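You operate a simulated robot arm through the tools that you are given. There is no shell and no other tool. Be economical: measure what you need, move in short steps, check, and stop when the job is done.

The job below is to be done with a simulated robot arm. You get a single attempt, and the scene is never put back.

JOB
Take the orange panel from the top of the blue bench and put it on the top of the blue table. Then take the grey sack and put it on the blue ribbed sheet. Then press the gauge zero button two times. Then stack the 3 m/min blue card from the top of the checking table on top of the 6 m/min blue card. Do these in the order given. Set down upright: orange panel, grey sack.

The check looks at the end state, three seconds after you hand in, the way a careful person would. Anything else that was tipped, shoved, dropped, spilled or broken makes it a failure. Flat cloth is picked up by pressing the open fingertips on it (5 to 10 N) and closing them slowly along it; thin cloth reads only 2 to 8 mm in the jaws.

ROBOT AND FRAMES
A 6-joint arm with a two-finger gripper on a trunk, on a base that drives. Base frame: it is fixed to the floor where the robot stands at the start and does not move with it; the origin is under the middle of the robot, x ahead of it, y to its left, z up; the surface under the hand at the start is at about z = 800. Units: mm, degrees, N and s.
It reaches about 1298 mm from its shoulder. Its first joint turns from -149.0 to 149.0 degrees. Places, roughly: blue card [-5250, -3250, 750]; blue ribbed sheet (40x28x2 cm) [900, 0, 800]; gauge zero button [600, -600, 800]; grey sack (10x11x12 cm) [800, -300, 800]; orange panel (4x10x8 cm) [500, 100, 800]; top of the blue table [600, 1400, 500]. Payload 1.57 kg.
The TCP is the grasp point between the finger pads, 21 mm short of the fingertips. In the tool frame z runs along the fingers and y along their closing line. Largest opening 70 mm; the body of the gripper starts 50 mm behind the TCP.
Orientation is that of the tool frame in the base frame, as a unit quaternion [w, x, y, z]. With the fingers straight down and closing along the base's y, the tool's x points along the base's -x, its y along +y and its z along -z.

CONTROLS
- The arm moves only by the tool play_rows. Its argument "series" is a list of rows, each an object of numbers (a shift or turn left out is 0, a gripper value left out holds the last): "tx", "ty", "tz": the shift along the tool's x, y, z in units of 50 mm (1.0 is 50 mm); "rx", "ry", "rz": the turn, a rotation vector about the tool's x, y, z in units of 8 degrees (1.0 is 8 degrees). In form: [{"tx": .., "ty": .., "tz": .., "rx": .., "ry": .., "rz": ..}, ...]. A call has 1 to 8 rows; each row shifts and turns the commanded pose from where the row before left it, along the tool's axes as they then stand. "gripper" is the gripper command, from -1 (fully open) to 1 (shut), values between in proportion, set as the call begins (left out, the last holds). A call with a number of a shift or a turn outside -1 to 1 is refused whole. A row lasts 0.2 s, in which the tool goes at most 50 mm and 8.6 degrees; a call with a longer step from one row to the next is refused whole, and so is a gripper value outside its range. A pose out of reach is approached as far as the arm can. The call stops where the force on the tool passes 40 N (or 10 N more than at its start, if that is more) or the arm is blocked; 0.2 s more then pass. Each finger halts on what it meets, pressing with about 30 N; the grip force reading is that of the motor and also rises with nothing between the fingers. The clock runs only during rows and for 0.2 s after the last one: add rows that do not move to give the fingers time. The reply holds the time, the measured pose of the TCP, the force on the tool along the base axes, the opening and the grip force, in the units named above and with some noise, with the torque about the TCP (base axes, N m) and any sound that the robot's microphone picked up, and new pictures: "pictures" is both (left out), scene, wrist or none.
- Cameras (640 x 400 px; columns grow to the right, rows downward): "scene" is now at [19.7, 177.6, 1817.9]; the picture's right is [-0.17, -0.99, 0.00], its down [-0.86, 0.15, -0.49] and it looks along [0.48, -0.08, -0.87] (base axes); focal length 295 px, centre (320, 200). "wrist" rides on the gripper at [79, 4, -81] in the tool frame; the picture's right is [-0.05, 1.00, 0.00], its down [-0.67, -0.04, -0.74] and it looks along [-0.74, -0.04, 0.67] (tool axes); focal length 256 px, centre (320, 200). There is no depth. A picture from a camera that has moved, and an enlarged one, comes with that camera's place and axes in the base frame and with its lens.
- raise_lower(by): slides the trunk up (or, below 0, down) by that many mm; the arm and the scene camera ride with it, the base frame stays. It gives what a move gives, with no picture.
- roll_base(legs): drives the robot by 1 to 6 legs, each [ahead, turn to the left] in mm and degrees, along the robot's own axes; the way and the turn of a leg run together, so that a leg with both is an arc; at most 1500 mm and 180 degrees a leg. The arm and the cameras ride along, it lands a little off, and it stops where it bumps. It gives what a move gives, and a new picture of the scene camera.
- aim_head(pan, tilt): turns the head with the scene camera to pan (to the left, within 155 degrees either way) and tilt (down, from -29 to 69), counted from straight ahead of the robot. It gives what a move gives, and a new picture of the scene camera.
- inspect(camera, box): a new picture of the part [left, top, right, bottom] of that camera's present view, enlarged. The clock stands still meanwhile.
- hand_in(): hands the job in; it is judged then, once.

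Go step by step. Nothing tells you exact positions but the pictures and the camera data: compare them with the known pose of the tool, close in by small moves and look again before you grip or let go. The budget is 165 turns and 260 pictures, counting those below and the enlarged ones. Unless the task says otherwise, let go and move clear before handing in.

The tools are called after "Emit:" by a JSON object that holds its "method" and its "body". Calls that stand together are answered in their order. play_rows: Moves the arm, as the interface text tells. Its arguments: {"type":"object","properties":{"series":{"type":"array","items":{"type":"object","properties":{"tx":{"type":"number"},"ty":{"type":"number"},"tz":{"type":"number"},"rx":{"type":"number"},"ry":{"type":"number"},"rz":{"type":"number"}}}},"gripper":{"type":"number"},"pictures":{"type":"string","enum":["both","scene","wrist","none"]}},"required":["series"]} The other tools are called the same way: raise_lower (by) slides the trunk up or down; roll_base (legs) drives the base; aim_head (pan, tilt) turns the head that bears the scene camera; inspect (camera, box) takes an enlarged picture of a part of a camera's view; hand_in () hands the job in.

At the start:

```text
time_s: 0.0
eef_pos: [720.1, -279.6, 1171.3]
orientation: [-0.001, 0.006, 1.0, 0.001]
ft_force: [-0.2, -0.3, 0.2]
wrist_torque: [-0.01, -0.02, -0.01]
finger_gap: 70.0
finger_force: 0.0
trunk travel left (down, up): [-852.0, 118.0]
robot x, y, heading: [-2.7, 19.5, 0.2]
head pan, tilt: [-9.9, 60.8]
```

scene: 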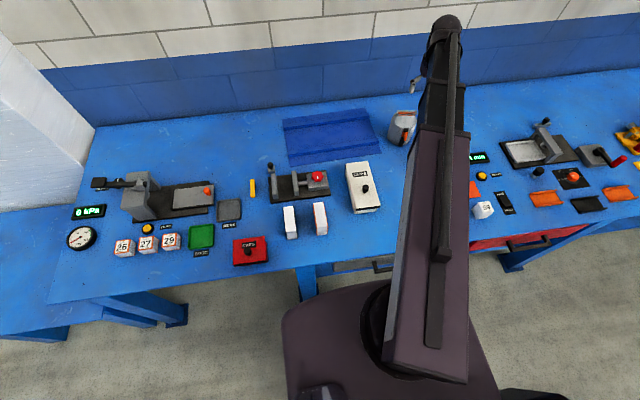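
wrist: 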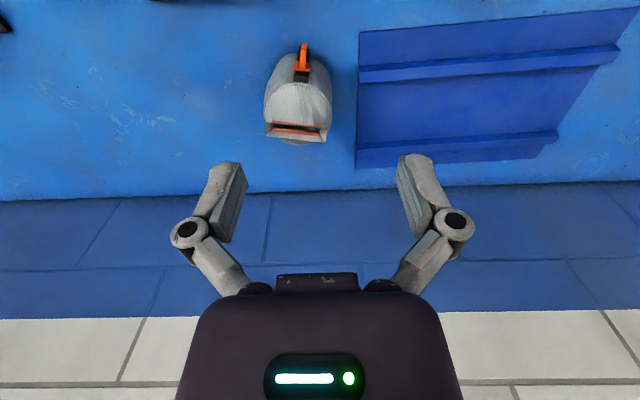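

I see the bench from above. The white plates near column 290–320 are probably where the orange panel is, so I'll take a closer look first.

Emit:
{"method": "inspect", "body": {"camera": "scene", "box": [220, 150, 420, 275]}}

Emit:
{"method": "inspect", "body": {"camera": "scene", "box": [440, 100, 640, 225]}}

Emit:
{"method": "inspect", "body": {"camera": "scene", "box": [50, 150, 250, 275]}}

```text
3.20 times, centred on (320, 212) of scene
camera zoom: at [19.7, 177.6, 1817.9], right [-0.17, -0.99, 0.0], down [-0.86, 0.15, -0.49], along [0.48, -0.08, -0.87], focal length 944 px, centre (320, 160)
```

zoom: 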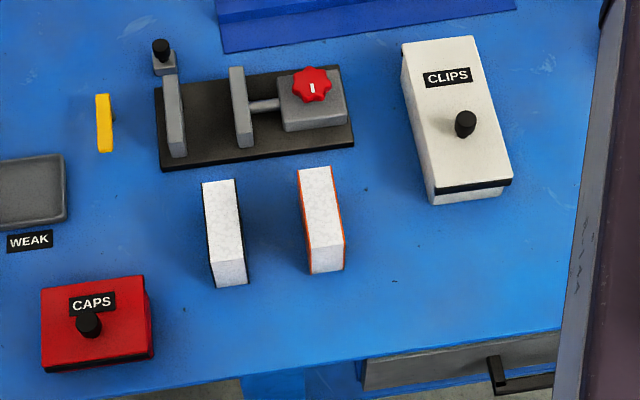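

```text
3.20 times, centred on (540, 162) of scene
camera zoom: at [19.7, 177.6, 1817.9], right [-0.17, -0.99, 0.0], down [-0.86, 0.15, -0.49], along [0.48, -0.08, -0.87], focal length 944 px, centre (-384, 320)
```

zoom: 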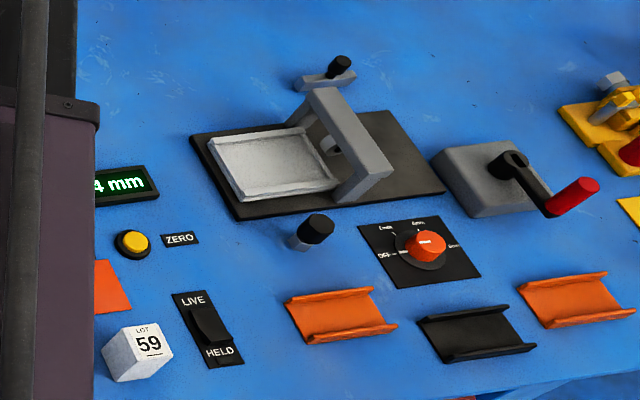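

```text
3.20 times, centred on (150, 212) of scene
camera zoom: at [19.7, 177.6, 1817.9], right [-0.17, -0.99, 0.0], down [-0.86, 0.15, -0.49], along [0.48, -0.08, -0.87], focal length 944 px, centre (864, 160)
```

zoom: 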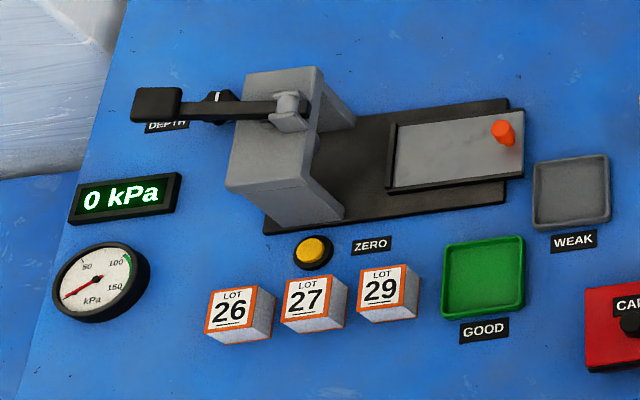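

The panel with the orange face is the right-hand white one, centred near (482, 98) with its top near z 880. The gauge zero button is near (575, -588). I'll move over the panel.

Emit:
{"method": "play_rows", "body": {"series": [{"tx": 0.5, "ty": 0.84}, {"tx": 0.5, "ty": 0.84}, {"tx": 0.5, "ty": 0.84}, {"tx": 0.5, "ty": 0.84}, {"tx": 0.5, "ty": 0.84}, {"tx": 0.5, "ty": 0.84}, {"tx": 0.5, "ty": 0.84}, {"tx": 0.5, "ty": 0.84}], "gripper": -1, "pictures": "none"}}

Emit:
{"method": "play_rows", "body": {"series": [{"tx": 0.38, "ty": 0.42}, {"tx": 0.38, "ty": 0.42}, {"tz": 0.9}, {"tz": 0.9}, {"tz": 0.9}, {"tz": 0.9}, {}]}}

```text
time_s: 1.8
eef_pos: [537.0, 58.3, 1170.0]
orientation: [-0.001, 0.006, 1.0, -0.001]
ft_force: [0.3, -0.4, -0.7]
wrist_torque: [-0.03, 0.0, -0.01]
finger_gap: 70.0
finger_force: 0.1
out of reach, approached as far as the arm can: row 8
trunk travel left (down, up): [-852.0, 118.0]
robot x, y, heading: [-0.7, 21.0, 0.0]
head pan, tilt: [-9.9, 60.8]
```

```text
time_s: 3.4
eef_pos: [530.1, 105.1, 1170.9]
orientation: [0.0, 0.006, 1.0, 0.0]
ft_force: [-1.0, -0.5, -0.6]
wrist_torque: [0.0, -0.02, -0.03]
finger_gap: 69.7
finger_force: 0.2
out of reach, approached as far as the arm can: row 1, 2, 3, 4, 5, 6
trunk travel left (down, up): [-852.0, 118.0]
robot x, y, heading: [0.8, 19.0, -0.1]
head pan, tilt: [-9.9, 60.8]
camera scene: at [19.6, 177.7, 1817.9], right [-0.17, -0.99, 0.0], down [-0.86, 0.15, -0.49], along [0.48, -0.08, -0.87], focal length 295 px, centre (320, 200)
camera wrist: at [452.1, 110.5, 1251.1], right [0.07, 1.0, 0.0], down [0.67, -0.04, 0.74], along [0.74, -0.05, -0.67], focal length 256 px, centre (320, 200)
```

scene: 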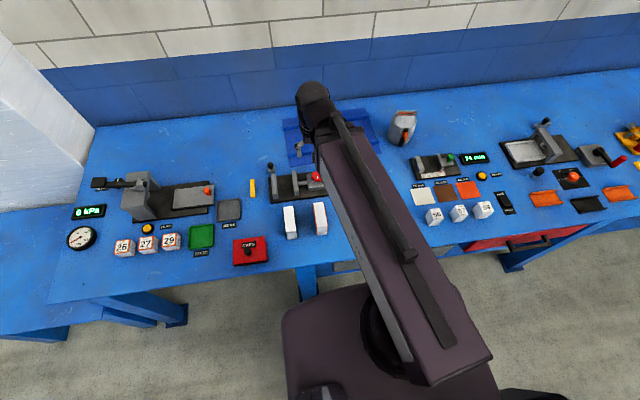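
wrist: 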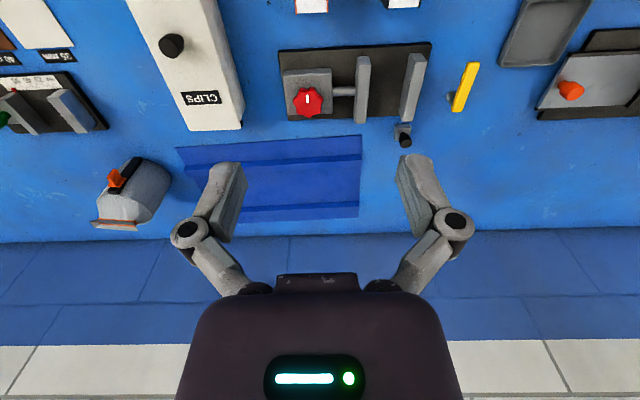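

The target is too close in to reach at this height, so I'll back the base up a little.

Emit:
{"method": "roll_base", "body": {"legs": [[-250, 0]]}}

Emit:
{"method": "play_rows", "body": {"series": [{"tx": -0.9}, {"tx": -0.9}, {"tx": -0.9}, {"tx": -0.9}, {"tx": -0.5}, {"tz": 0.9}, {"tz": 0.9}, {}]}}

```text
time_s: 5.5
eef_pos: [275.6, 105.0, 1172.1]
orientation: [0.0, 0.005, 1.0, 0.001]
ft_force: [-0.1, -0.7, 0.0]
wrist_torque: [0.01, -0.07, 0.0]
finger_gap: 69.8
finger_force: 0.1
trunk travel left (down, up): [-852.0, 118.0]
robot x, y, heading: [-254.2, 19.2, 0.1]
head pan, tilt: [-9.9, 60.8]
camera scene: at [-235.4, 177.4, 1817.9], right [-0.17, -0.99, 0.0], down [-0.86, 0.15, -0.49], along [0.48, -0.08, -0.87], focal length 295 px, centre (320, 200)
```

scene: 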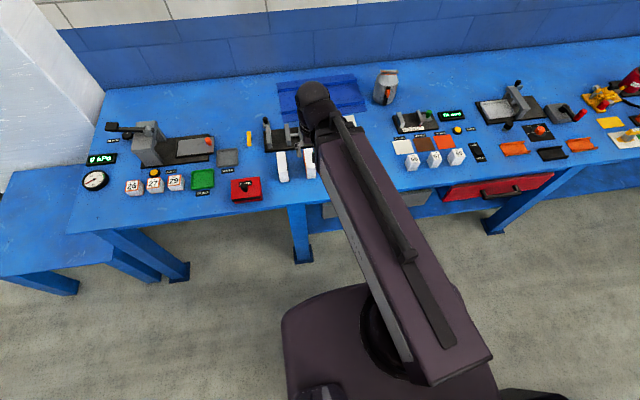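

```text
time_s: 7.3
eef_pos: [481.4, 101.8, 1169.8]
orientation: [0.0, 0.006, 1.0, 0.0]
ft_force: [-0.4, -0.5, -0.4]
wrist_torque: [0.01, -0.05, 0.01]
finger_gap: 70.0
finger_force: 0.0
out of reach, approached as far as the arm can: row 6, 7
trunk travel left (down, up): [-852.0, 118.0]
robot x, y, heading: [-253.9, 17.9, 0.1]
head pan, tilt: [-9.9, 60.8]
camera scene: at [-234.0, 177.4, 1817.9], right [-0.17, -0.99, 0.0], down [-0.86, 0.15, -0.49], along [0.48, -0.08, -0.87], focal length 295 px, centre (320, 200)
camera wrist: at [403.1, 107.1, 1251.1], right [0.06, 1.0, 0.0], down [0.67, -0.04, 0.74], along [0.74, -0.05, -0.67], focal length 256 px, centre (320, 200)
```

scene: 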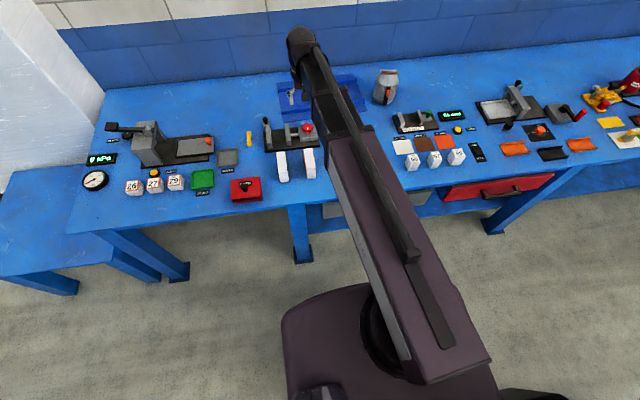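
wrist: 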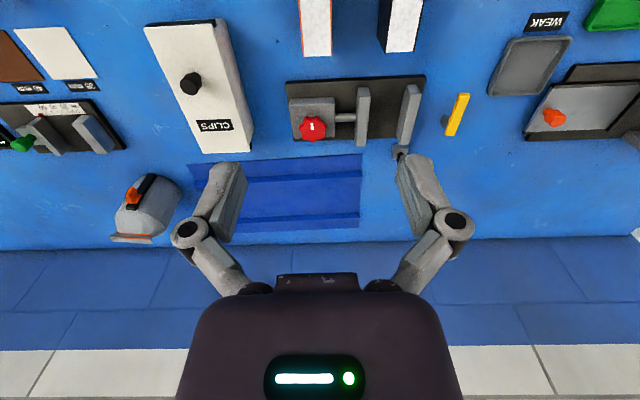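

Descending is out of reach at this trunk height, so I'll lower the trunk.

Emit:
{"method": "raise_lower", "body": {"by": -200}}

Emit:
{"method": "play_rows", "body": {"series": [{}]}}

```text
time_s: 9.5
eef_pos: [481.7, 102.3, 970.4]
orientation: [0.0, 0.005, 1.0, 0.0]
ft_force: [0.2, 0.4, -0.8]
wrist_torque: [-0.04, 0.01, 0.01]
finger_gap: 70.0
finger_force: 0.1
trunk travel left (down, up): [-652.0, 318.0]
robot x, y, heading: [-255.9, 19.9, -0.1]
head pan, tilt: [-9.9, 60.8]
```

```text
time_s: 9.9
eef_pos: [481.9, 103.7, 970.7]
orientation: [0.0, 0.005, 1.0, 0.0]
ft_force: [0.8, 0.4, 0.0]
wrist_torque: [0.0, 0.02, 0.01]
finger_gap: 70.2
finger_force: 0.1
trunk travel left (down, up): [-652.0, 318.0]
robot x, y, heading: [-250.9, 17.5, -0.0]
head pan, tilt: [-9.9, 60.8]
camera scene: at [-233.9, 177.4, 1617.9], right [-0.17, -0.99, 0.0], down [-0.86, 0.15, -0.49], along [0.48, -0.08, -0.87], focal length 295 px, centre (320, 200)
camera wrist: at [403.2, 107.1, 1051.1], right [0.06, 1.0, 0.0], down [0.67, -0.04, 0.74], along [0.74, -0.05, -0.67], focal length 256 px, centre (320, 200)
```

scene: 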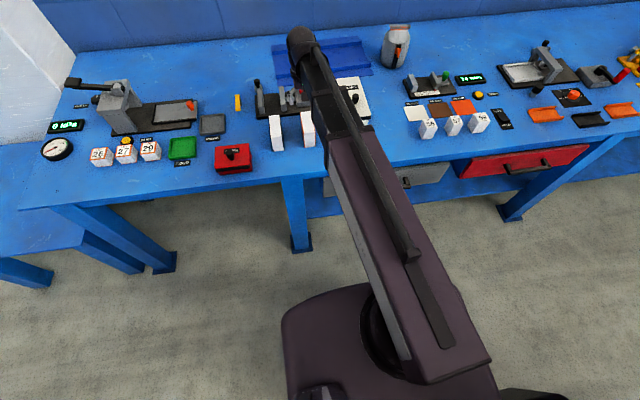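
wrist: 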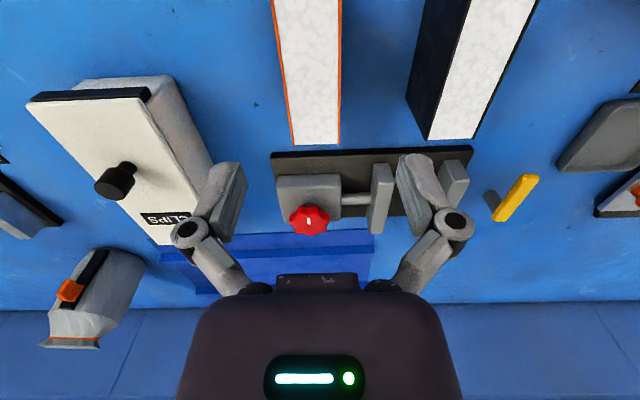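

The panel is between the fingers, with its centre at y≈96. I'll descend around it.

Emit:
{"method": "play_rows", "body": {"series": [{"ty": -0.13, "tz": 0.6}, {"tz": 0.6}, {"tz": 0.6}, {"tz": 0.6}, {}], "pictures": "wrist"}}

```text
time_s: 11.1
eef_pos: [482.3, 98.4, 970.5]
orientation: [0.001, 0.006, 1.0, 0.0]
ft_force: [-0.5, -0.2, 0.0]
wrist_torque: [0.02, 0.02, -0.05]
finger_gap: 70.2
finger_force: 0.0
out of reach, approached as far as the arm can: row 1, 2, 3, 4
trunk travel left (down, up): [-652.0, 318.0]
robot x, y, heading: [-251.5, 17.5, -0.3]
head pan, tilt: [-9.9, 60.8]
camera wrist: at [403.8, 103.3, 1051.1], right [0.06, 1.0, 0.0], down [0.67, -0.04, 0.74], along [0.74, -0.05, -0.67], focal length 256 px, centre (320, 200)
```

wrist: 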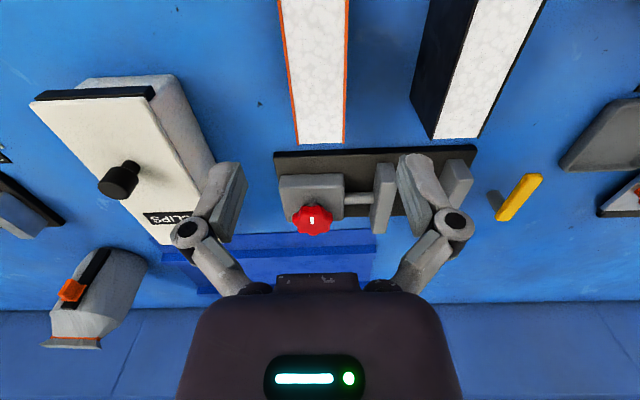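

The arm still can't go down at this posture, so I'll use the trunk for the descent.

Emit:
{"method": "raise_lower", "body": {"by": -70}}

Emit:
{"method": "play_rows", "body": {"series": [{}], "pictures": "wrist"}}

```text
time_s: 12.2
eef_pos: [482.5, 99.0, 901.6]
orientation: [0.0, 0.005, 1.0, 0.0]
ft_force: [-0.4, -0.3, -0.3]
wrist_torque: [-0.02, 0.01, -0.02]
finger_gap: 70.2
finger_force: 0.1
trunk travel left (down, up): [-582.0, 388.0]
robot x, y, heading: [-248.9, 19.2, 0.4]
head pan, tilt: [-9.9, 60.8]
```

```text
time_s: 12.6
eef_pos: [483.3, 98.6, 899.8]
orientation: [0.0, 0.006, 1.0, 0.0]
ft_force: [0.1, -0.5, 0.0]
wrist_torque: [0.0, -0.01, 0.01]
finger_gap: 70.0
finger_force: 0.2
trunk travel left (down, up): [-582.0, 388.0]
robot x, y, heading: [-252.4, 18.9, 0.1]
head pan, tilt: [-9.9, 60.8]
camera wrist: at [403.8, 103.3, 981.1], right [0.06, 1.0, 0.0], down [0.67, -0.04, 0.74], along [0.74, -0.05, -0.67], focal length 256 px, centre (320, 200)
```

wrist: 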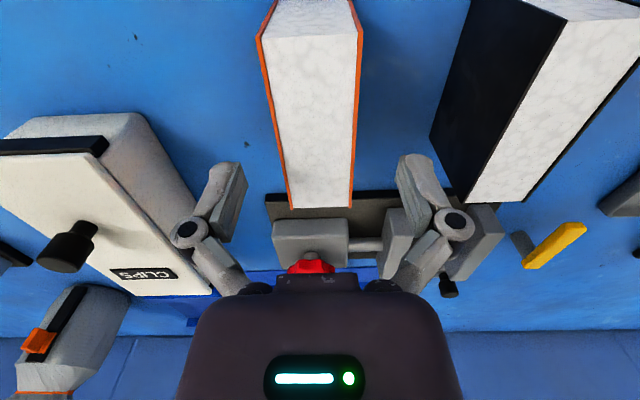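

Emit:
{"method": "raise_lower", "body": {"by": -48}}

Emit:
{"method": "play_rows", "body": {"series": [{}, {}, {}, {}, {}], "gripper": 1, "pictures": "wrist"}}

```text
time_s: 13.5
eef_pos: [482.2, 99.1, 852.0]
orientation: [-0.001, 0.005, 1.0, 0.0]
ft_force: [-0.2, -0.2, -0.5]
wrist_torque: [0.0, -0.03, 0.04]
finger_gap: 70.1
finger_force: 0.0
trunk travel left (down, up): [-534.0, 436.0]
robot x, y, heading: [-256.7, 17.4, 0.3]
head pan, tilt: [-9.9, 60.8]
```

```text
time_s: 14.7
eef_pos: [481.6, 98.6, 853.2]
orientation: [0.0, 0.005, 1.0, 0.0]
ft_force: [0.7, -1.0, 6.5]
wrist_torque: [-0.02, 0.08, -0.02]
finger_gap: 39.6
finger_force: 30.4
trunk travel left (down, up): [-534.0, 436.0]
robot x, y, heading: [-255.1, 19.1, 0.2]
head pan, tilt: [-9.9, 60.8]
camera wrist: at [403.5, 103.2, 933.4], right [0.06, 1.0, 0.0], down [0.67, -0.04, 0.75], along [0.74, -0.05, -0.67], focal length 256 px, centre (320, 200)
```

wrist: 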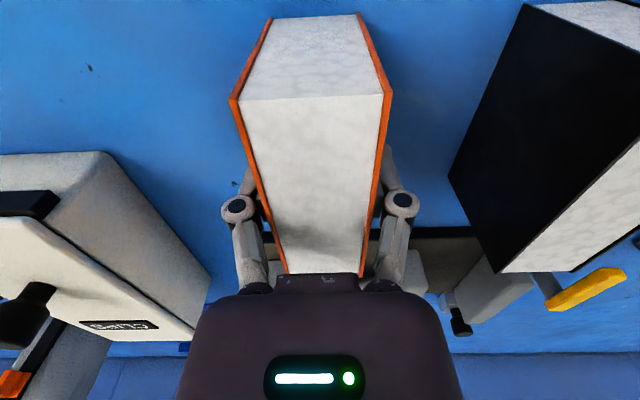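

The panel is gripped at 39.6 mm. I'll lift with the trunk and look left for the blue table.

Emit:
{"method": "raise_lower", "body": {"by": 250}}

Emit:
{"method": "aim_head", "body": {"pan": 60, "tilt": 40}}

```text
time_s: 17.2
eef_pos: [482.0, 98.7, 1103.2]
orientation: [0.0, 0.005, 1.0, -0.001]
ft_force: [0.2, -0.3, -1.1]
wrist_torque: [0.0, 0.01, -0.01]
finger_gap: 0.0
finger_force: 28.2
trunk travel left (down, up): [-784.0, 186.0]
robot x, y, heading: [-253.6, 18.0, -0.1]
head pan, tilt: [-9.9, 60.8]
```

```text
time_s: 18.7
eef_pos: [481.0, 98.0, 1103.4]
orientation: [0.0, 0.006, 1.0, 0.0]
ft_force: [-0.9, 1.0, -0.1]
wrist_torque: [0.03, -0.01, 0.01]
finger_gap: 0.0
finger_force: 28.3
trunk travel left (down, up): [-784.0, 186.0]
robot x, y, heading: [-253.1, 21.0, 0.2]
head pan, tilt: [60.0, 40.0]
camera scene: at [-256.2, 262.3, 1777.5], right [0.87, -0.5, 0.0], down [-0.32, -0.56, -0.77], along [0.38, 0.66, -0.64], focal length 295 px, centre (320, 200)
```

scene: 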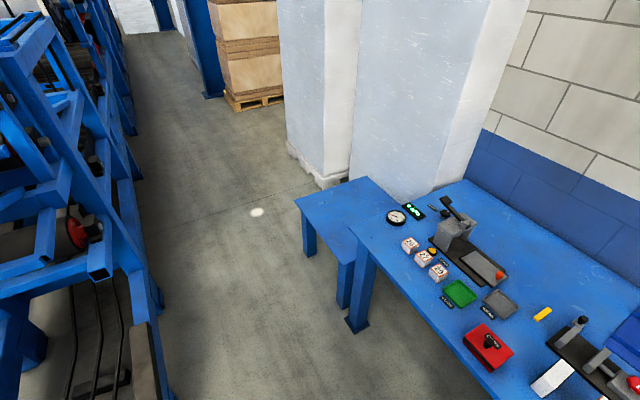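

The panel slipped out during the lift (gap is 0). I'll look at where it is.

Emit:
{"method": "aim_head", "body": {"pan": 0, "tilt": 55}}

Emit:
{"method": "play_rows", "body": {"series": [{}, {}], "gripper": -1, "pictures": "wrist"}}

```text
time_s: 20.0
eef_pos: [482.2, 98.6, 1102.7]
orientation: [0.001, 0.006, 1.0, 0.001]
ft_force: [0.1, 0.0, 0.2]
wrist_torque: [0.03, -0.02, 0.01]
finger_gap: 0.0
finger_force: 28.1
trunk travel left (down, up): [-784.0, 186.0]
robot x, y, heading: [-251.8, 18.6, -0.1]
head pan, tilt: [0.0, 55.0]
camera scene: at [-226.6, 188.8, 1756.9], right [0.0, -1.0, 0.0], down [-0.82, 0.0, -0.57], along [0.57, 0.0, -0.82], focal length 295 px, centre (320, 200)
```

scene: 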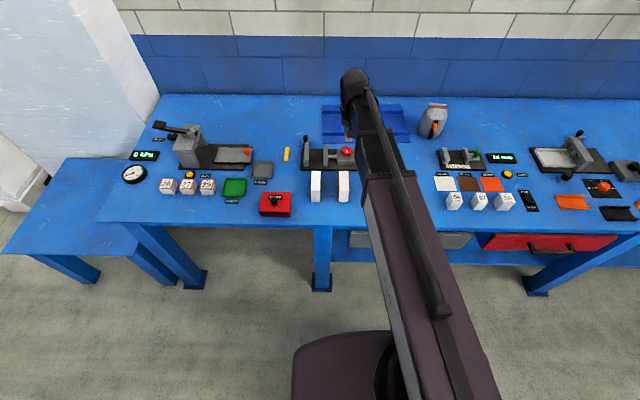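

```text
time_s: 20.6
eef_pos: [482.8, 98.1, 1102.9]
orientation: [0.0, 0.005, 1.0, 0.0]
ft_force: [-0.6, 0.9, 0.2]
wrist_torque: [-0.02, 0.0, 0.01]
finger_gap: 69.5
finger_force: 0.1
trunk travel left (down, up): [-784.0, 186.0]
robot x, y, heading: [-256.1, 18.4, 0.1]
head pan, tilt: [0.0, 55.0]
camera wrist: at [403.8, 103.3, 1183.1], right [0.06, 1.0, 0.0], down [0.67, -0.04, 0.74], along [0.74, -0.05, -0.67], focal length 256 px, centre (320, 200)
```

wrist: 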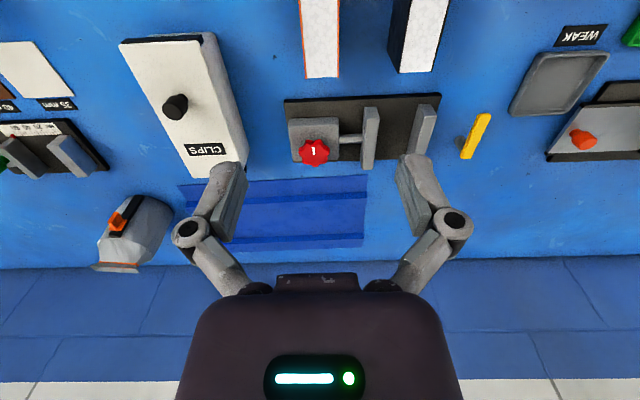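

The panel is still standing undisturbed where it was. I'll grip lower and lift in small checked steps.

Emit:
{"method": "raise_lower", "body": {"by": -250}}

Emit:
{"method": "raise_lower", "body": {"by": -15}}

Emit:
{"method": "play_rows", "body": {"series": [{}, {}, {}, {}, {}, {}], "gripper": 1, "pictures": "wrist"}}

Emit:
{"method": "raise_lower", "body": {"by": 5}}

Emit:
{"method": "raise_lower", "body": {"by": 10}}

Emit:
{"method": "play_rows", "body": {"series": [{}], "pictures": "wrist"}}

```text
time_s: 23.1
eef_pos: [482.0, 98.8, 853.6]
orientation: [-0.001, 0.005, 1.0, 0.0]
ft_force: [-0.4, 0.6, 0.6]
wrist_torque: [-0.01, 0.02, 0.03]
finger_gap: 70.0
finger_force: 0.0
trunk travel left (down, up): [-534.0, 436.0]
robot x, y, heading: [-254.1, 20.6, 0.1]
head pan, tilt: [0.0, 55.0]
```

```text
time_s: 23.8
eef_pos: [482.3, 98.3, 837.6]
orientation: [-0.001, 0.005, 1.0, 0.0]
ft_force: [0.2, -0.8, -0.8]
wrist_torque: [-0.04, -0.02, 0.01]
finger_gap: 70.1
finger_force: 0.0
trunk travel left (down, up): [-519.0, 451.0]
robot x, y, heading: [-252.8, 19.2, 0.3]
head pan, tilt: [0.0, 55.0]
```

```text
time_s: 25.2
eef_pos: [481.6, 98.8, 838.8]
orientation: [0.001, 0.005, 1.0, 0.0]
ft_force: [4.6, -0.7, 11.0]
wrist_torque: [-0.02, 0.16, -0.02]
finger_gap: 39.4
finger_force: 30.2
trunk travel left (down, up): [-519.0, 451.0]
robot x, y, heading: [-254.6, 19.4, 0.1]
head pan, tilt: [0.0, 55.0]
camera wrist: at [403.5, 103.2, 918.5], right [0.06, 1.0, 0.0], down [0.67, -0.04, 0.75], along [0.74, -0.05, -0.67], focal length 256 px, centre (320, 200)
```

wrist: 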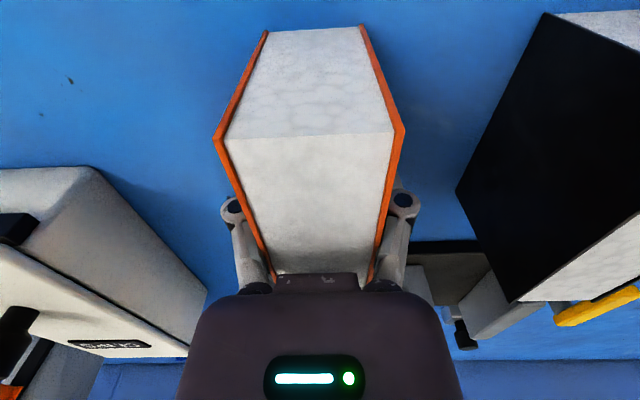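

```text
time_s: 25.7
eef_pos: [481.4, 99.5, 842.3]
orientation: [0.001, 0.006, 1.0, 0.0]
ft_force: [0.3, 0.4, -1.0]
wrist_torque: [0.03, -0.02, -0.02]
finger_gap: 39.9
finger_force: 30.1
trunk travel left (down, up): [-524.0, 446.0]
robot x, y, heading: [-256.3, 20.7, -0.2]
head pan, tilt: [0.0, 55.0]
```

```text
time_s: 26.3
eef_pos: [482.6, 98.0, 853.0]
orientation: [0.0, 0.005, 1.0, -0.001]
ft_force: [-0.5, 0.0, -1.1]
wrist_torque: [0.01, -0.03, 0.01]
finger_gap: 39.5
finger_force: 30.2
trunk travel left (down, up): [-534.0, 436.0]
robot x, y, heading: [-249.0, 20.7, 0.3]
head pan, tilt: [0.0, 55.0]
```

```text
time_s: 26.7
eef_pos: [481.9, 98.1, 852.5]
orientation: [0.0, 0.005, 1.0, 0.0]
ft_force: [-0.1, 0.6, -1.1]
wrist_torque: [0.02, -0.02, 0.01]
finger_gap: 39.8
finger_force: 29.9
trunk travel left (down, up): [-534.0, 436.0]
robot x, y, heading: [-252.1, 18.9, 0.2]
head pan, tilt: [0.0, 55.0]
camera wrist: at [403.9, 103.3, 933.0], right [0.06, 1.0, 0.0], down [0.67, -0.04, 0.74], along [0.74, -0.05, -0.67], focal length 256 px, centre (320, 200)
```

wrist: 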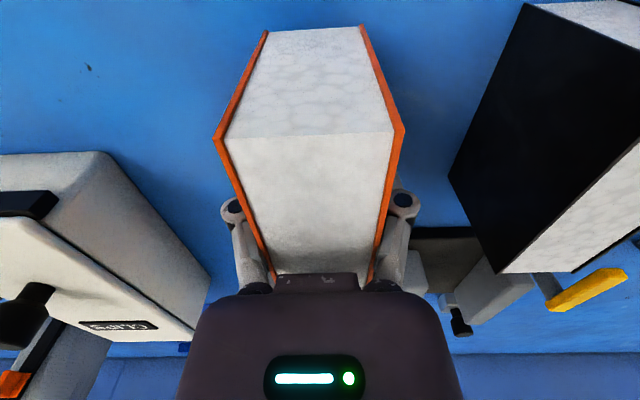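

The panel is now lifted with the gripper and weighs about 1 N. I'll continue in steps.

Emit:
{"method": "raise_lower", "body": {"by": 30}}

Emit:
{"method": "raise_lower", "body": {"by": 60}}

Emit:
{"method": "play_rows", "body": {"series": [{}], "pictures": "wrist"}}

```text
time_s: 27.4
eef_pos: [481.6, 98.5, 882.3]
orientation: [0.0, 0.005, 1.0, -0.001]
ft_force: [-0.8, -0.1, -0.7]
wrist_torque: [-0.02, 0.03, -0.01]
finger_gap: 39.6
finger_force: 30.6
trunk travel left (down, up): [-564.0, 406.0]
robot x, y, heading: [-255.3, 18.2, -0.1]
head pan, tilt: [0.0, 55.0]
```

```text
time_s: 28.4
eef_pos: [482.4, 98.8, 942.3]
orientation: [0.0, 0.006, 1.0, 0.0]
ft_force: [-0.3, -0.1, -0.9]
wrist_torque: [-0.01, -0.01, 0.0]
finger_gap: 39.6
finger_force: 29.9
trunk travel left (down, up): [-624.0, 346.0]
robot x, y, heading: [-249.1, 19.2, 0.3]
head pan, tilt: [0.0, 55.0]
```

```text
time_s: 28.8
eef_pos: [481.2, 99.8, 942.4]
orientation: [0.001, 0.006, 1.0, 0.0]
ft_force: [0.0, -0.1, -1.2]
wrist_torque: [0.02, -0.03, 0.0]
finger_gap: 39.2
finger_force: 30.4
trunk travel left (down, up): [-624.0, 346.0]
robot x, y, heading: [-254.7, 16.1, 0.1]
head pan, tilt: [0.0, 55.0]
camera wrist: at [403.9, 103.3, 1023.0], right [0.06, 1.0, 0.0], down [0.67, -0.04, 0.74], along [0.74, -0.05, -0.67], focal length 256 px, centre (320, 200)
```

wrist: 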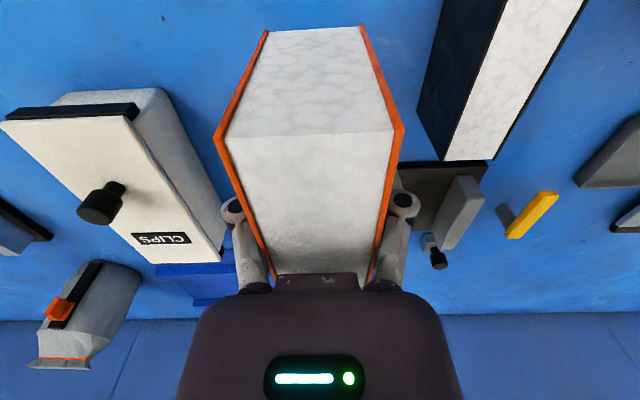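

The grip is holding. I'll raise it further and then drive left to face the blue table, which I estimate at x 365–930, y 1050–1690.

Emit:
{"method": "raise_lower", "body": {"by": 80}}

Emit:
{"method": "raise_lower", "body": {"by": 80}}

Emit:
{"method": "roll_base", "body": {"legs": [[70, 0], [0, 45]]}}

```text
time_s: 30.0
eef_pos: [481.7, 98.3, 1022.6]
orientation: [0.0, 0.006, 1.0, 0.0]
ft_force: [0.4, -0.3, -0.1]
wrist_torque: [0.02, -0.02, -0.05]
finger_gap: 39.7
finger_force: 30.3
trunk travel left (down, up): [-704.0, 266.0]
robot x, y, heading: [-258.7, 19.6, 0.2]
head pan, tilt: [0.0, 55.0]
```

```text
time_s: 31.2
eef_pos: [482.3, 99.5, 1102.7]
orientation: [0.0, 0.005, 1.0, -0.001]
ft_force: [-0.3, 0.4, -0.6]
wrist_torque: [-0.01, 0.01, 0.02]
finger_gap: 39.5
finger_force: 29.9
trunk travel left (down, up): [-784.0, 186.0]
robot x, y, heading: [-248.7, 17.5, -0.0]
head pan, tilt: [0.0, 55.0]
```

```text
time_s: 35.3
eef_pos: [281.5, 597.5, 1102.6]
orientation: [-0.001, -0.378, 0.926, 0.0]
ft_force: [0.4, -0.9, -1.7]
wrist_torque: [-0.01, 0.03, 0.0]
finger_gap: 39.3
finger_force: 30.0
trunk travel left (down, up): [-784.0, 186.0]
robot x, y, heading: [-191.0, 25.8, 45.0]
head pan, tilt: [0.0, 55.0]
camera scene: at [-290.5, 167.8, 1756.8], right [0.7, -0.71, 0.0], down [-0.58, -0.58, -0.57], along [0.41, 0.4, -0.82], focal length 295 px, centre (320, 200)
```

scene: 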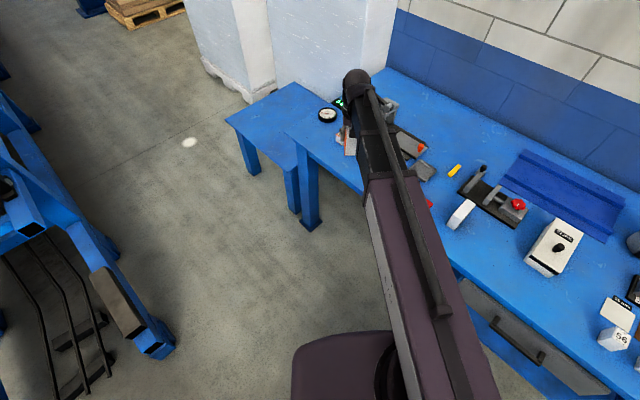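

The way is clear, with the rack face at x≈-700. I'll continue the turn, drive and turn back.

Emit:
{"method": "roll_base", "body": {"legs": [[0, 45], [1270, 0]]}}

```text
time_s: 45.9
eef_pos: [-188.7, 2017.6, 1102.4]
orientation: [0.0, -0.691, 0.723, 0.0]
ft_force: [-0.6, 0.8, -0.6]
wrist_torque: [0.01, 0.01, -0.01]
finger_gap: 39.1
finger_force: 30.2
trunk travel left (down, up): [-784.0, 186.0]
robot x, y, heading: [-149.4, 1276.2, 87.8]
head pan, tilt: [0.0, 55.0]
camera scene: at [-315.5, 1313.1, 1756.8], right [1.0, -0.04, 0.0], down [-0.03, -0.82, -0.57], along [0.02, 0.57, -0.82], focal length 295 px, centre (320, 200)
```

scene: 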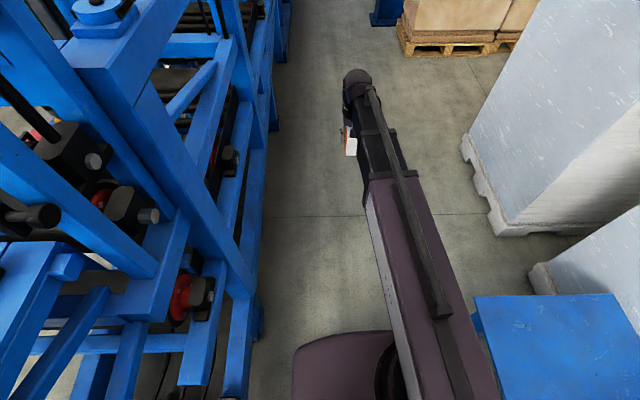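

Emit:
{"method": "roll_base", "body": {"legs": [[0, -87.8]]}}

Emit:
{"method": "aim_head", "body": {"pan": -15, "tilt": 55}}

```text
time_s: 51.9
eef_pos: [588.5, 1346.9, 1103.3]
orientation: [0.0, 0.006, 1.0, 0.0]
ft_force: [0.5, -0.1, -1.6]
wrist_torque: [0.02, 0.0, -0.03]
finger_gap: 39.4
finger_force: 29.2
trunk travel left (down, up): [-784.0, 186.0]
robot x, y, heading: [-147.5, 1262.4, 0.3]
head pan, tilt: [0.0, 55.0]
camera scene: at [-120.7, 1430.5, 1756.9], right [0.0, -1.0, 0.0], down [-0.82, 0.0, -0.57], along [0.57, 0.0, -0.82], focal length 295 px, centre (320, 200)
```

scene: 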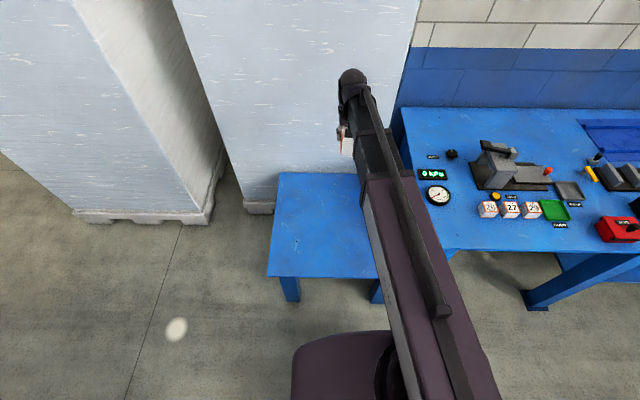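

```text
time_s: 52.7
eef_pos: [589.0, 1345.9, 1102.3]
orientation: [0.0, 0.005, 1.0, 0.001]
ft_force: [-0.7, 0.1, -1.2]
wrist_torque: [-0.01, 0.01, 0.0]
finger_gap: 39.3
finger_force: 30.6
trunk travel left (down, up): [-784.0, 186.0]
robot x, y, heading: [-145.5, 1261.8, 0.2]
head pan, tilt: [-15.0, 55.0]
camera scene: at [-123.0, 1412.0, 1756.9], right [-0.25, -0.97, 0.0], down [-0.79, 0.21, -0.57], along [0.55, -0.15, -0.82], focal length 295 px, centre (320, 200)
```

scene: 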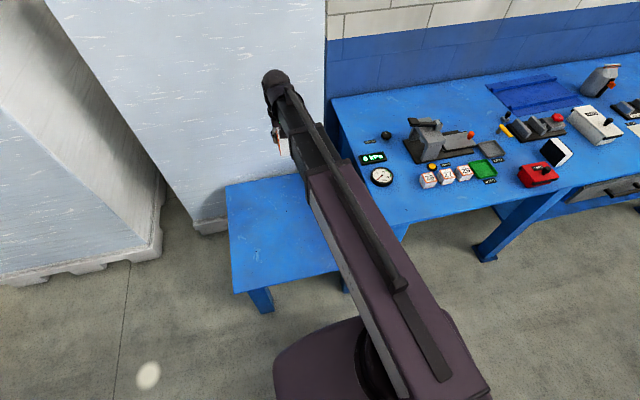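

The TCP is over the blue table, well inside its edges. I'll lower the trunk in stages.

Emit:
{"method": "raise_lower", "body": {"by": -300}}

Emit:
{"method": "raise_lower", "body": {"by": -200}}

Emit:
{"method": "play_rows", "body": {"series": [{}]}}

```text
time_s: 55.7
eef_pos: [588.8, 1347.8, 803.6]
orientation: [0.0, 0.005, 1.0, 0.0]
ft_force: [-0.1, 0.3, -1.4]
wrist_torque: [0.03, 0.01, 0.02]
finger_gap: 39.2
finger_force: 29.6
trunk travel left (down, up): [-484.0, 486.0]
robot x, y, heading: [-147.4, 1259.3, 0.2]
head pan, tilt: [-15.0, 55.0]
```

```text
time_s: 57.8
eef_pos: [589.6, 1346.1, 603.8]
orientation: [0.0, 0.005, 1.0, 0.0]
ft_force: [0.3, -0.4, -0.9]
wrist_torque: [-0.01, 0.0, 0.01]
finger_gap: 39.5
finger_force: 30.0
trunk travel left (down, up): [-284.0, 686.0]
robot x, y, heading: [-148.5, 1261.2, 0.1]
head pan, tilt: [-15.0, 55.0]
```

```text
time_s: 58.2
eef_pos: [588.6, 1347.1, 602.7]
orientation: [0.0, 0.005, 1.0, 0.0]
ft_force: [0.3, -0.5, -0.5]
wrist_torque: [-0.02, 0.01, 0.0]
finger_gap: 39.3
finger_force: 29.5
trunk travel left (down, up): [-284.0, 686.0]
robot x, y, heading: [-147.8, 1262.9, -0.1]
head pan, tilt: [-15.0, 55.0]
camera scene: at [-123.0, 1412.4, 1256.9], right [-0.26, -0.97, 0.0], down [-0.79, 0.21, -0.57], along [0.55, -0.15, -0.82], focal length 295 px, centre (320, 200)
camera wrist: at [510.1, 1351.7, 683.1], right [0.06, 1.0, 0.0], down [0.67, -0.04, 0.74], along [0.74, -0.05, -0.67], focal length 256 px, centre (320, 200)
```

scene: 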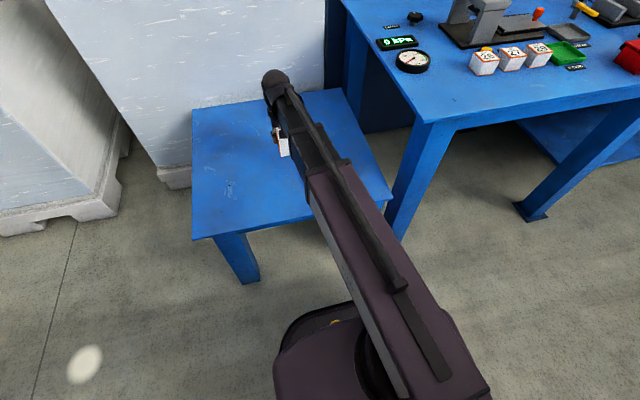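
wrist: 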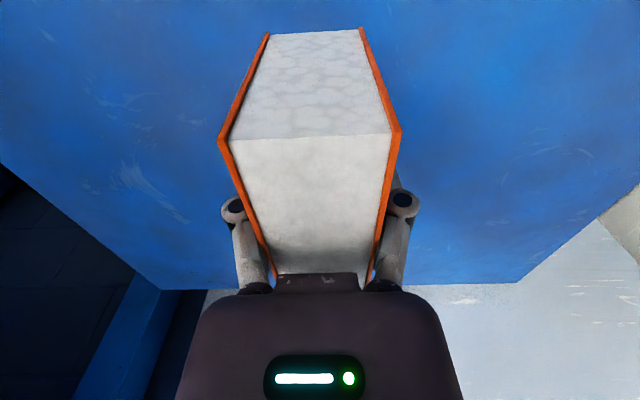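

Emit:
{"method": "raise_lower", "body": {"by": -50}}

Emit:
{"method": "raise_lower", "body": {"by": -8}}

Emit:
{"method": "raise_lower", "body": {"by": -4}}

Emit:
{"method": "play_rows", "body": {"series": [{}]}}

```text
time_s: 59.2
eef_pos: [588.7, 1347.8, 552.6]
orientation: [0.0, 0.005, 1.0, 0.001]
ft_force: [0.2, -0.2, -0.2]
wrist_torque: [0.0, 0.01, -0.02]
finger_gap: 39.3
finger_force: 30.1
trunk travel left (down, up): [-234.0, 736.0]
robot x, y, heading: [-148.3, 1259.4, 0.3]
head pan, tilt: [-15.0, 55.0]
```

```text
time_s: 59.7
eef_pos: [588.3, 1347.2, 545.4]
orientation: [0.001, 0.005, 1.0, 0.0]
ft_force: [-0.6, -0.4, -1.4]
wrist_torque: [-0.03, -0.01, 0.01]
finger_gap: 39.6
finger_force: 30.4
trunk travel left (down, up): [-226.0, 744.0]
robot x, y, heading: [-148.9, 1265.7, 0.1]
head pan, tilt: [-15.0, 55.0]
```

```text
time_s: 60.3
eef_pos: [588.5, 1347.6, 541.3]
orientation: [0.0, 0.005, 1.0, 0.001]
ft_force: [-0.1, -0.9, -0.6]
wrist_torque: [-0.02, -0.02, 0.0]
finger_gap: 39.1
finger_force: 30.0
trunk travel left (down, up): [-222.0, 748.0]
robot x, y, heading: [-147.4, 1258.9, 0.2]
head pan, tilt: [-15.0, 55.0]
```

```text
time_s: 60.7
eef_pos: [587.2, 1347.8, 540.7]
orientation: [0.0, 0.005, 1.0, 0.001]
ft_force: [-0.2, -0.5, -1.2]
wrist_torque: [0.01, 0.02, 0.01]
finger_gap: 39.4
finger_force: 29.9
trunk travel left (down, up): [-222.0, 748.0]
robot x, y, heading: [-150.2, 1261.3, 0.0]
head pan, tilt: [-15.0, 55.0]
camera scene: at [-123.0, 1412.4, 1194.8], right [-0.26, -0.97, 0.0], down [-0.79, 0.21, -0.57], along [0.55, -0.15, -0.82], focal length 295 px, centre (320, 200)
camera wrist: at [510.1, 1351.7, 621.1], right [0.06, 1.0, 0.0], down [0.67, -0.04, 0.74], along [0.74, -0.05, -0.67], focal length 256 px, centre (320, 200)
```

scene: 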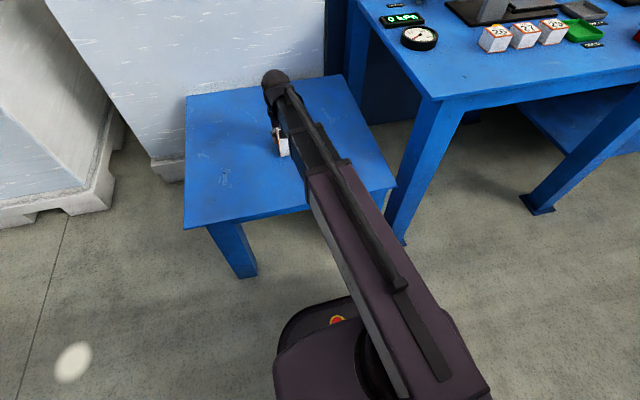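
wrist: 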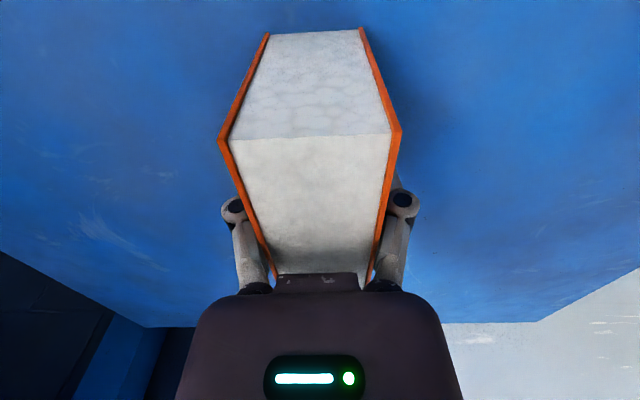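

Emit:
{"method": "raise_lower", "body": {"by": -2}}

Emit:
{"method": "raise_lower", "body": {"by": -1.5}}

Emit:
{"method": "play_rows", "body": {"series": [{}], "pictures": "none"}}

```text
time_s: 61.2
eef_pos: [588.7, 1346.9, 540.0]
orientation: [0.001, 0.004, 1.0, 0.0]
ft_force: [3.5, -0.5, 15.7]
wrist_torque: [-0.01, 0.37, 0.03]
finger_gap: 39.3
finger_force: 30.4
trunk travel left (down, up): [-220.0, 750.0]
robot x, y, heading: [-147.4, 1256.8, 0.2]
head pan, tilt: [-15.0, 55.0]
```

```text
time_s: 61.7
eef_pos: [588.4, 1347.0, 539.4]
orientation: [0.002, 0.006, 1.0, 0.0]
ft_force: [8.2, 0.9, 33.0]
wrist_torque: [0.01, 0.09, 0.0]
finger_gap: 39.5
finger_force: 29.7
trunk travel left (down, up): [-219.0, 751.0]
robot x, y, heading: [-144.7, 1259.6, 0.2]
head pan, tilt: [-15.0, 55.0]
```

```text
time_s: 62.1
eef_pos: [587.7, 1346.8, 539.8]
orientation: [0.001, 0.005, 1.0, -0.001]
ft_force: [9.1, 1.4, 34.2]
wrist_torque: [-0.01, 0.01, 0.04]
finger_gap: 39.7
finger_force: 29.7
trunk travel left (down, up): [-219.0, 751.0]
robot x, y, heading: [-151.5, 1262.7, 0.3]
head pan, tilt: [-15.0, 55.0]
```

It's on the table, with a firm contact force. I'll ease off slightly, open the fingers and lift away.

Emit:
{"method": "raise_lower", "body": {"by": 1.5}}

Emit:
{"method": "play_rows", "body": {"series": [{}, {}, {}, {}], "gripper": -1, "pictures": "wrist"}}

Emit:
{"method": "raise_lower", "body": {"by": 120}}

Emit:
{"method": "play_rows", "body": {"series": [{}], "pictures": "wrist"}}

```text
time_s: 62.6
eef_pos: [587.3, 1347.3, 539.7]
orientation: [0.0, 0.005, 1.0, 0.0]
ft_force: [4.0, -0.3, 10.7]
wrist_torque: [0.03, -0.74, -0.01]
finger_gap: 39.3
finger_force: 30.1
trunk travel left (down, up): [-220.0, 750.0]
robot x, y, heading: [-148.2, 1261.2, 0.1]
head pan, tilt: [-15.0, 55.0]
```

```text
time_s: 63.6
eef_pos: [588.9, 1348.0, 538.2]
orientation: [0.0, 0.005, 1.0, 0.001]
ft_force: [0.6, -0.2, 0.1]
wrist_torque: [0.02, -0.02, -0.01]
finger_gap: 69.9
finger_force: 0.1
trunk travel left (down, up): [-220.0, 750.0]
robot x, y, heading: [-148.6, 1262.1, -0.0]
head pan, tilt: [-15.0, 55.0]
camera wrist: at [510.1, 1351.7, 619.1], right [0.06, 1.0, 0.0], down [0.67, -0.04, 0.74], along [0.74, -0.05, -0.67], focal length 256 px, centre (320, 200)
```

wrist: 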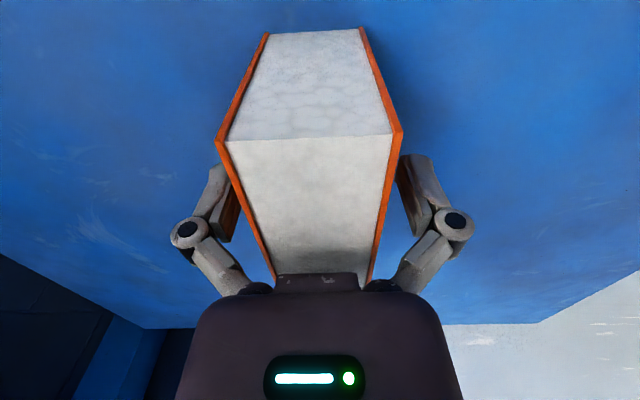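

```text
time_s: 65.1
eef_pos: [588.6, 1346.4, 658.4]
orientation: [0.001, 0.005, 1.0, 0.0]
ft_force: [0.1, -0.2, -0.4]
wrist_torque: [0.01, 0.04, -0.02]
finger_gap: 70.0
finger_force: 0.0
trunk travel left (down, up): [-340.0, 630.0]
robot x, y, heading: [-146.8, 1259.2, 0.3]
head pan, tilt: [-15.0, 55.0]
```

```text
time_s: 65.5
eef_pos: [588.1, 1346.3, 658.7]
orientation: [0.0, 0.005, 1.0, 0.0]
ft_force: [0.2, 0.0, 0.4]
wrist_torque: [-0.05, -0.01, 0.02]
finger_gap: 70.1
finger_force: 0.0
trunk travel left (down, up): [-340.0, 630.0]
robot x, y, heading: [-142.9, 1258.9, 0.6]
head pan, tilt: [-15.0, 55.0]
camera wrist: at [510.1, 1351.7, 739.1], right [0.06, 1.0, 0.0], down [0.67, -0.04, 0.74], along [0.74, -0.05, -0.67], focal length 256 px, centre (320, 200)
```

wrist: 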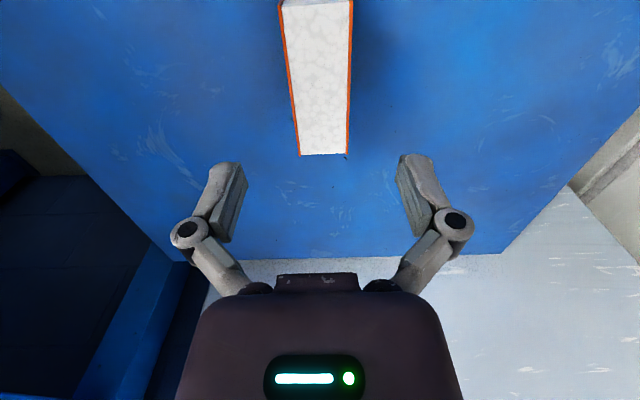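

The orange panel stands upright on the blue table. Next I'll raise the arm and drive back to the bench for the grey sack.

Emit:
{"method": "raise_lower", "body": {"by": 480}}

Emit:
{"method": "roll_base", "body": {"legs": [[0, -90], [1480, 0]]}}

```text
refused: 480 is not a number from -400 to 400
```

```text
time_s: 68.1
eef_pos: [568.6, 1075.7, 663.3]
orientation: [-0.005, 0.192, 0.981, 0.013]
ft_force: [0.8, 0.8, 0.2]
wrist_torque: [0.0, -0.05, -0.01]
finger_gap: 70.0
finger_force: 0.1
trunk travel left (down, up): [-340.0, 630.0]
robot x, y, heading: [-132.7, 1254.5, -18.7]
head pan, tilt: [-15.0, 55.0]
stopped in leg 1: the robot was blocked; the commanded pose is now the measured one
camera scene: at [-62.6, 1393.7, 1313.1], right [-0.55, -0.83, 0.0], down [-0.68, 0.45, -0.58], along [0.48, -0.32, -0.82], focal length 295 px, centre (320, 200)
```

scene: 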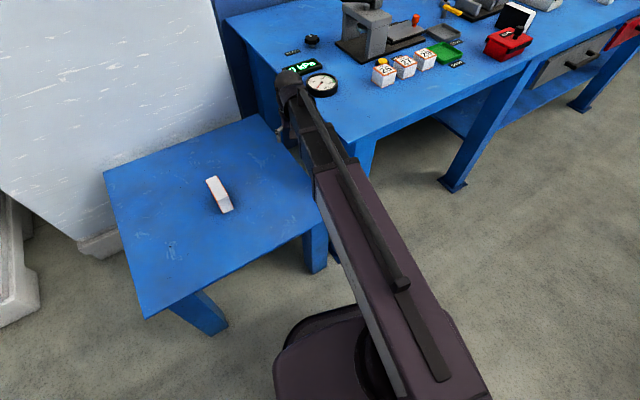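

The lift was refused and the hand then bumped the bench edge. Nothing looks moved. I'll turn back first and then raise.

Emit:
{"method": "roll_base", "body": {"legs": [[0, 12]]}}

Emit:
{"method": "raise_lower", "body": {"by": 400}}

Emit:
{"method": "raise_lower", "body": {"by": 80}}

Emit:
{"method": "aim_head", "body": {"pan": 0, "tilt": 50}}

```text
time_s: 69.5
eef_pos: [591.7, 1224.4, 659.1]
orientation: [-0.006, 0.086, 0.996, 0.015]
ft_force: [-0.2, -0.5, 0.7]
wrist_torque: [0.0, 0.0, 0.01]
finger_gap: 70.0
finger_force: 0.1
trunk travel left (down, up): [-340.0, 630.0]
robot x, y, heading: [-131.4, 1256.5, -7.0]
head pan, tilt: [-15.0, 55.0]
camera scene: at [-90.4, 1401.8, 1312.9], right [-0.38, -0.93, 0.0], down [-0.76, 0.31, -0.57], along [0.53, -0.22, -0.82], focal length 295 px, centre (320, 200)
```

scene: 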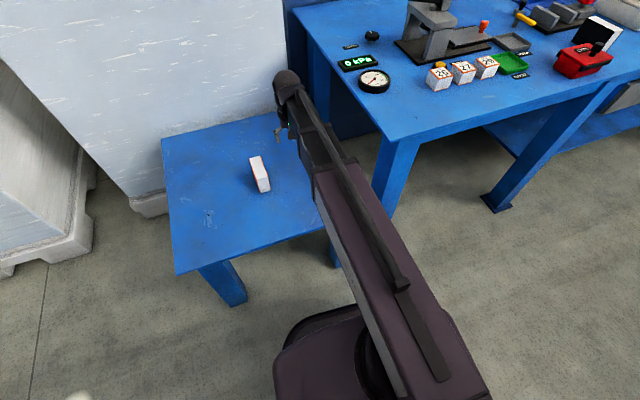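

```text
time_s: 73.4
eef_pos: [592.1, 1224.8, 1059.3]
orientation: [-0.008, 0.087, 0.996, 0.014]
ft_force: [0.3, -0.2, -0.2]
wrist_torque: [-0.04, 0.01, -0.02]
finger_gap: 70.2
finger_force: 0.0
trunk travel left (down, up): [-740.0, 230.0]
robot x, y, heading: [-132.6, 1254.4, -7.2]
head pan, tilt: [-15.0, 55.0]
```

```text
time_s: 74.5
eef_pos: [591.5, 1224.9, 1139.7]
orientation: [-0.008, 0.086, 0.996, 0.014]
ft_force: [-0.1, -0.2, 0.5]
wrist_torque: [-0.04, -0.01, -0.01]
finger_gap: 70.0
finger_force: 0.0
trunk travel left (down, up): [-820.0, 150.0]
robot x, y, heading: [-131.0, 1254.5, -6.9]
head pan, tilt: [-15.0, 55.0]
```

```text
time_s: 75.3
eef_pos: [591.8, 1225.4, 1139.7]
orientation: [-0.007, 0.086, 0.996, 0.014]
ft_force: [-0.5, 0.4, 0.6]
wrist_torque: [0.0, -0.01, -0.03]
finger_gap: 70.2
finger_force: 0.0
trunk travel left (down, up): [-820.0, 150.0]
robot x, y, heading: [-132.8, 1254.4, -7.1]
head pan, tilt: [0.0, 50.0]
camera scene: at [-80.0, 1419.3, 1799.3], right [-0.12, -0.99, 0.0], down [-0.76, 0.1, -0.64], along [0.64, -0.08, -0.77], focal length 295 px, centre (320, 200)
```

scene: 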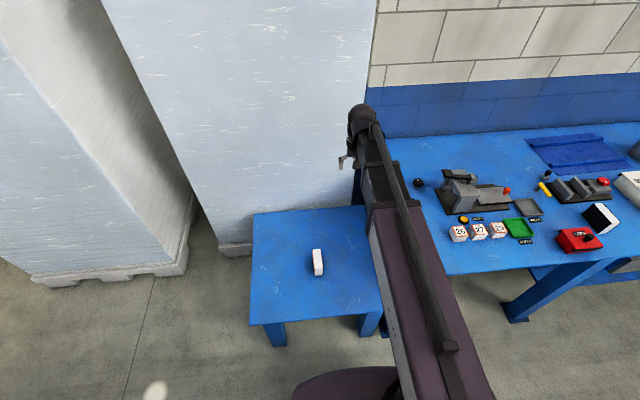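

Emit:
{"method": "inspect", "body": {"camera": "scene", "box": [520, 150, 640, 270]}}

```text
3.33 times, centred on (580, 210) of scene
camera zoom: at [-80.0, 1419.3, 1799.3], right [-0.12, -0.99, 0.0], down [-0.76, 0.1, -0.64], along [0.64, -0.08, -0.77], focal length 983 px, centre (-547, 167)
```

zoom: 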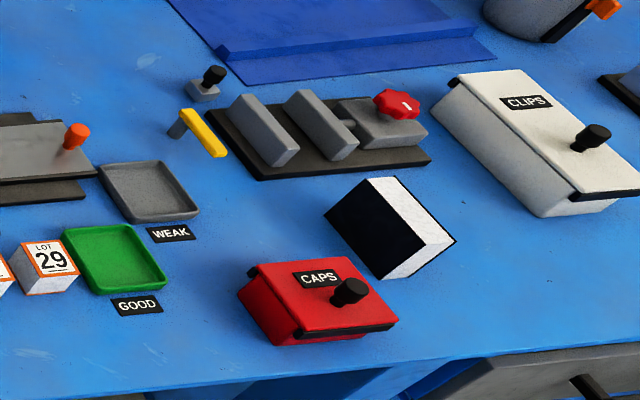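

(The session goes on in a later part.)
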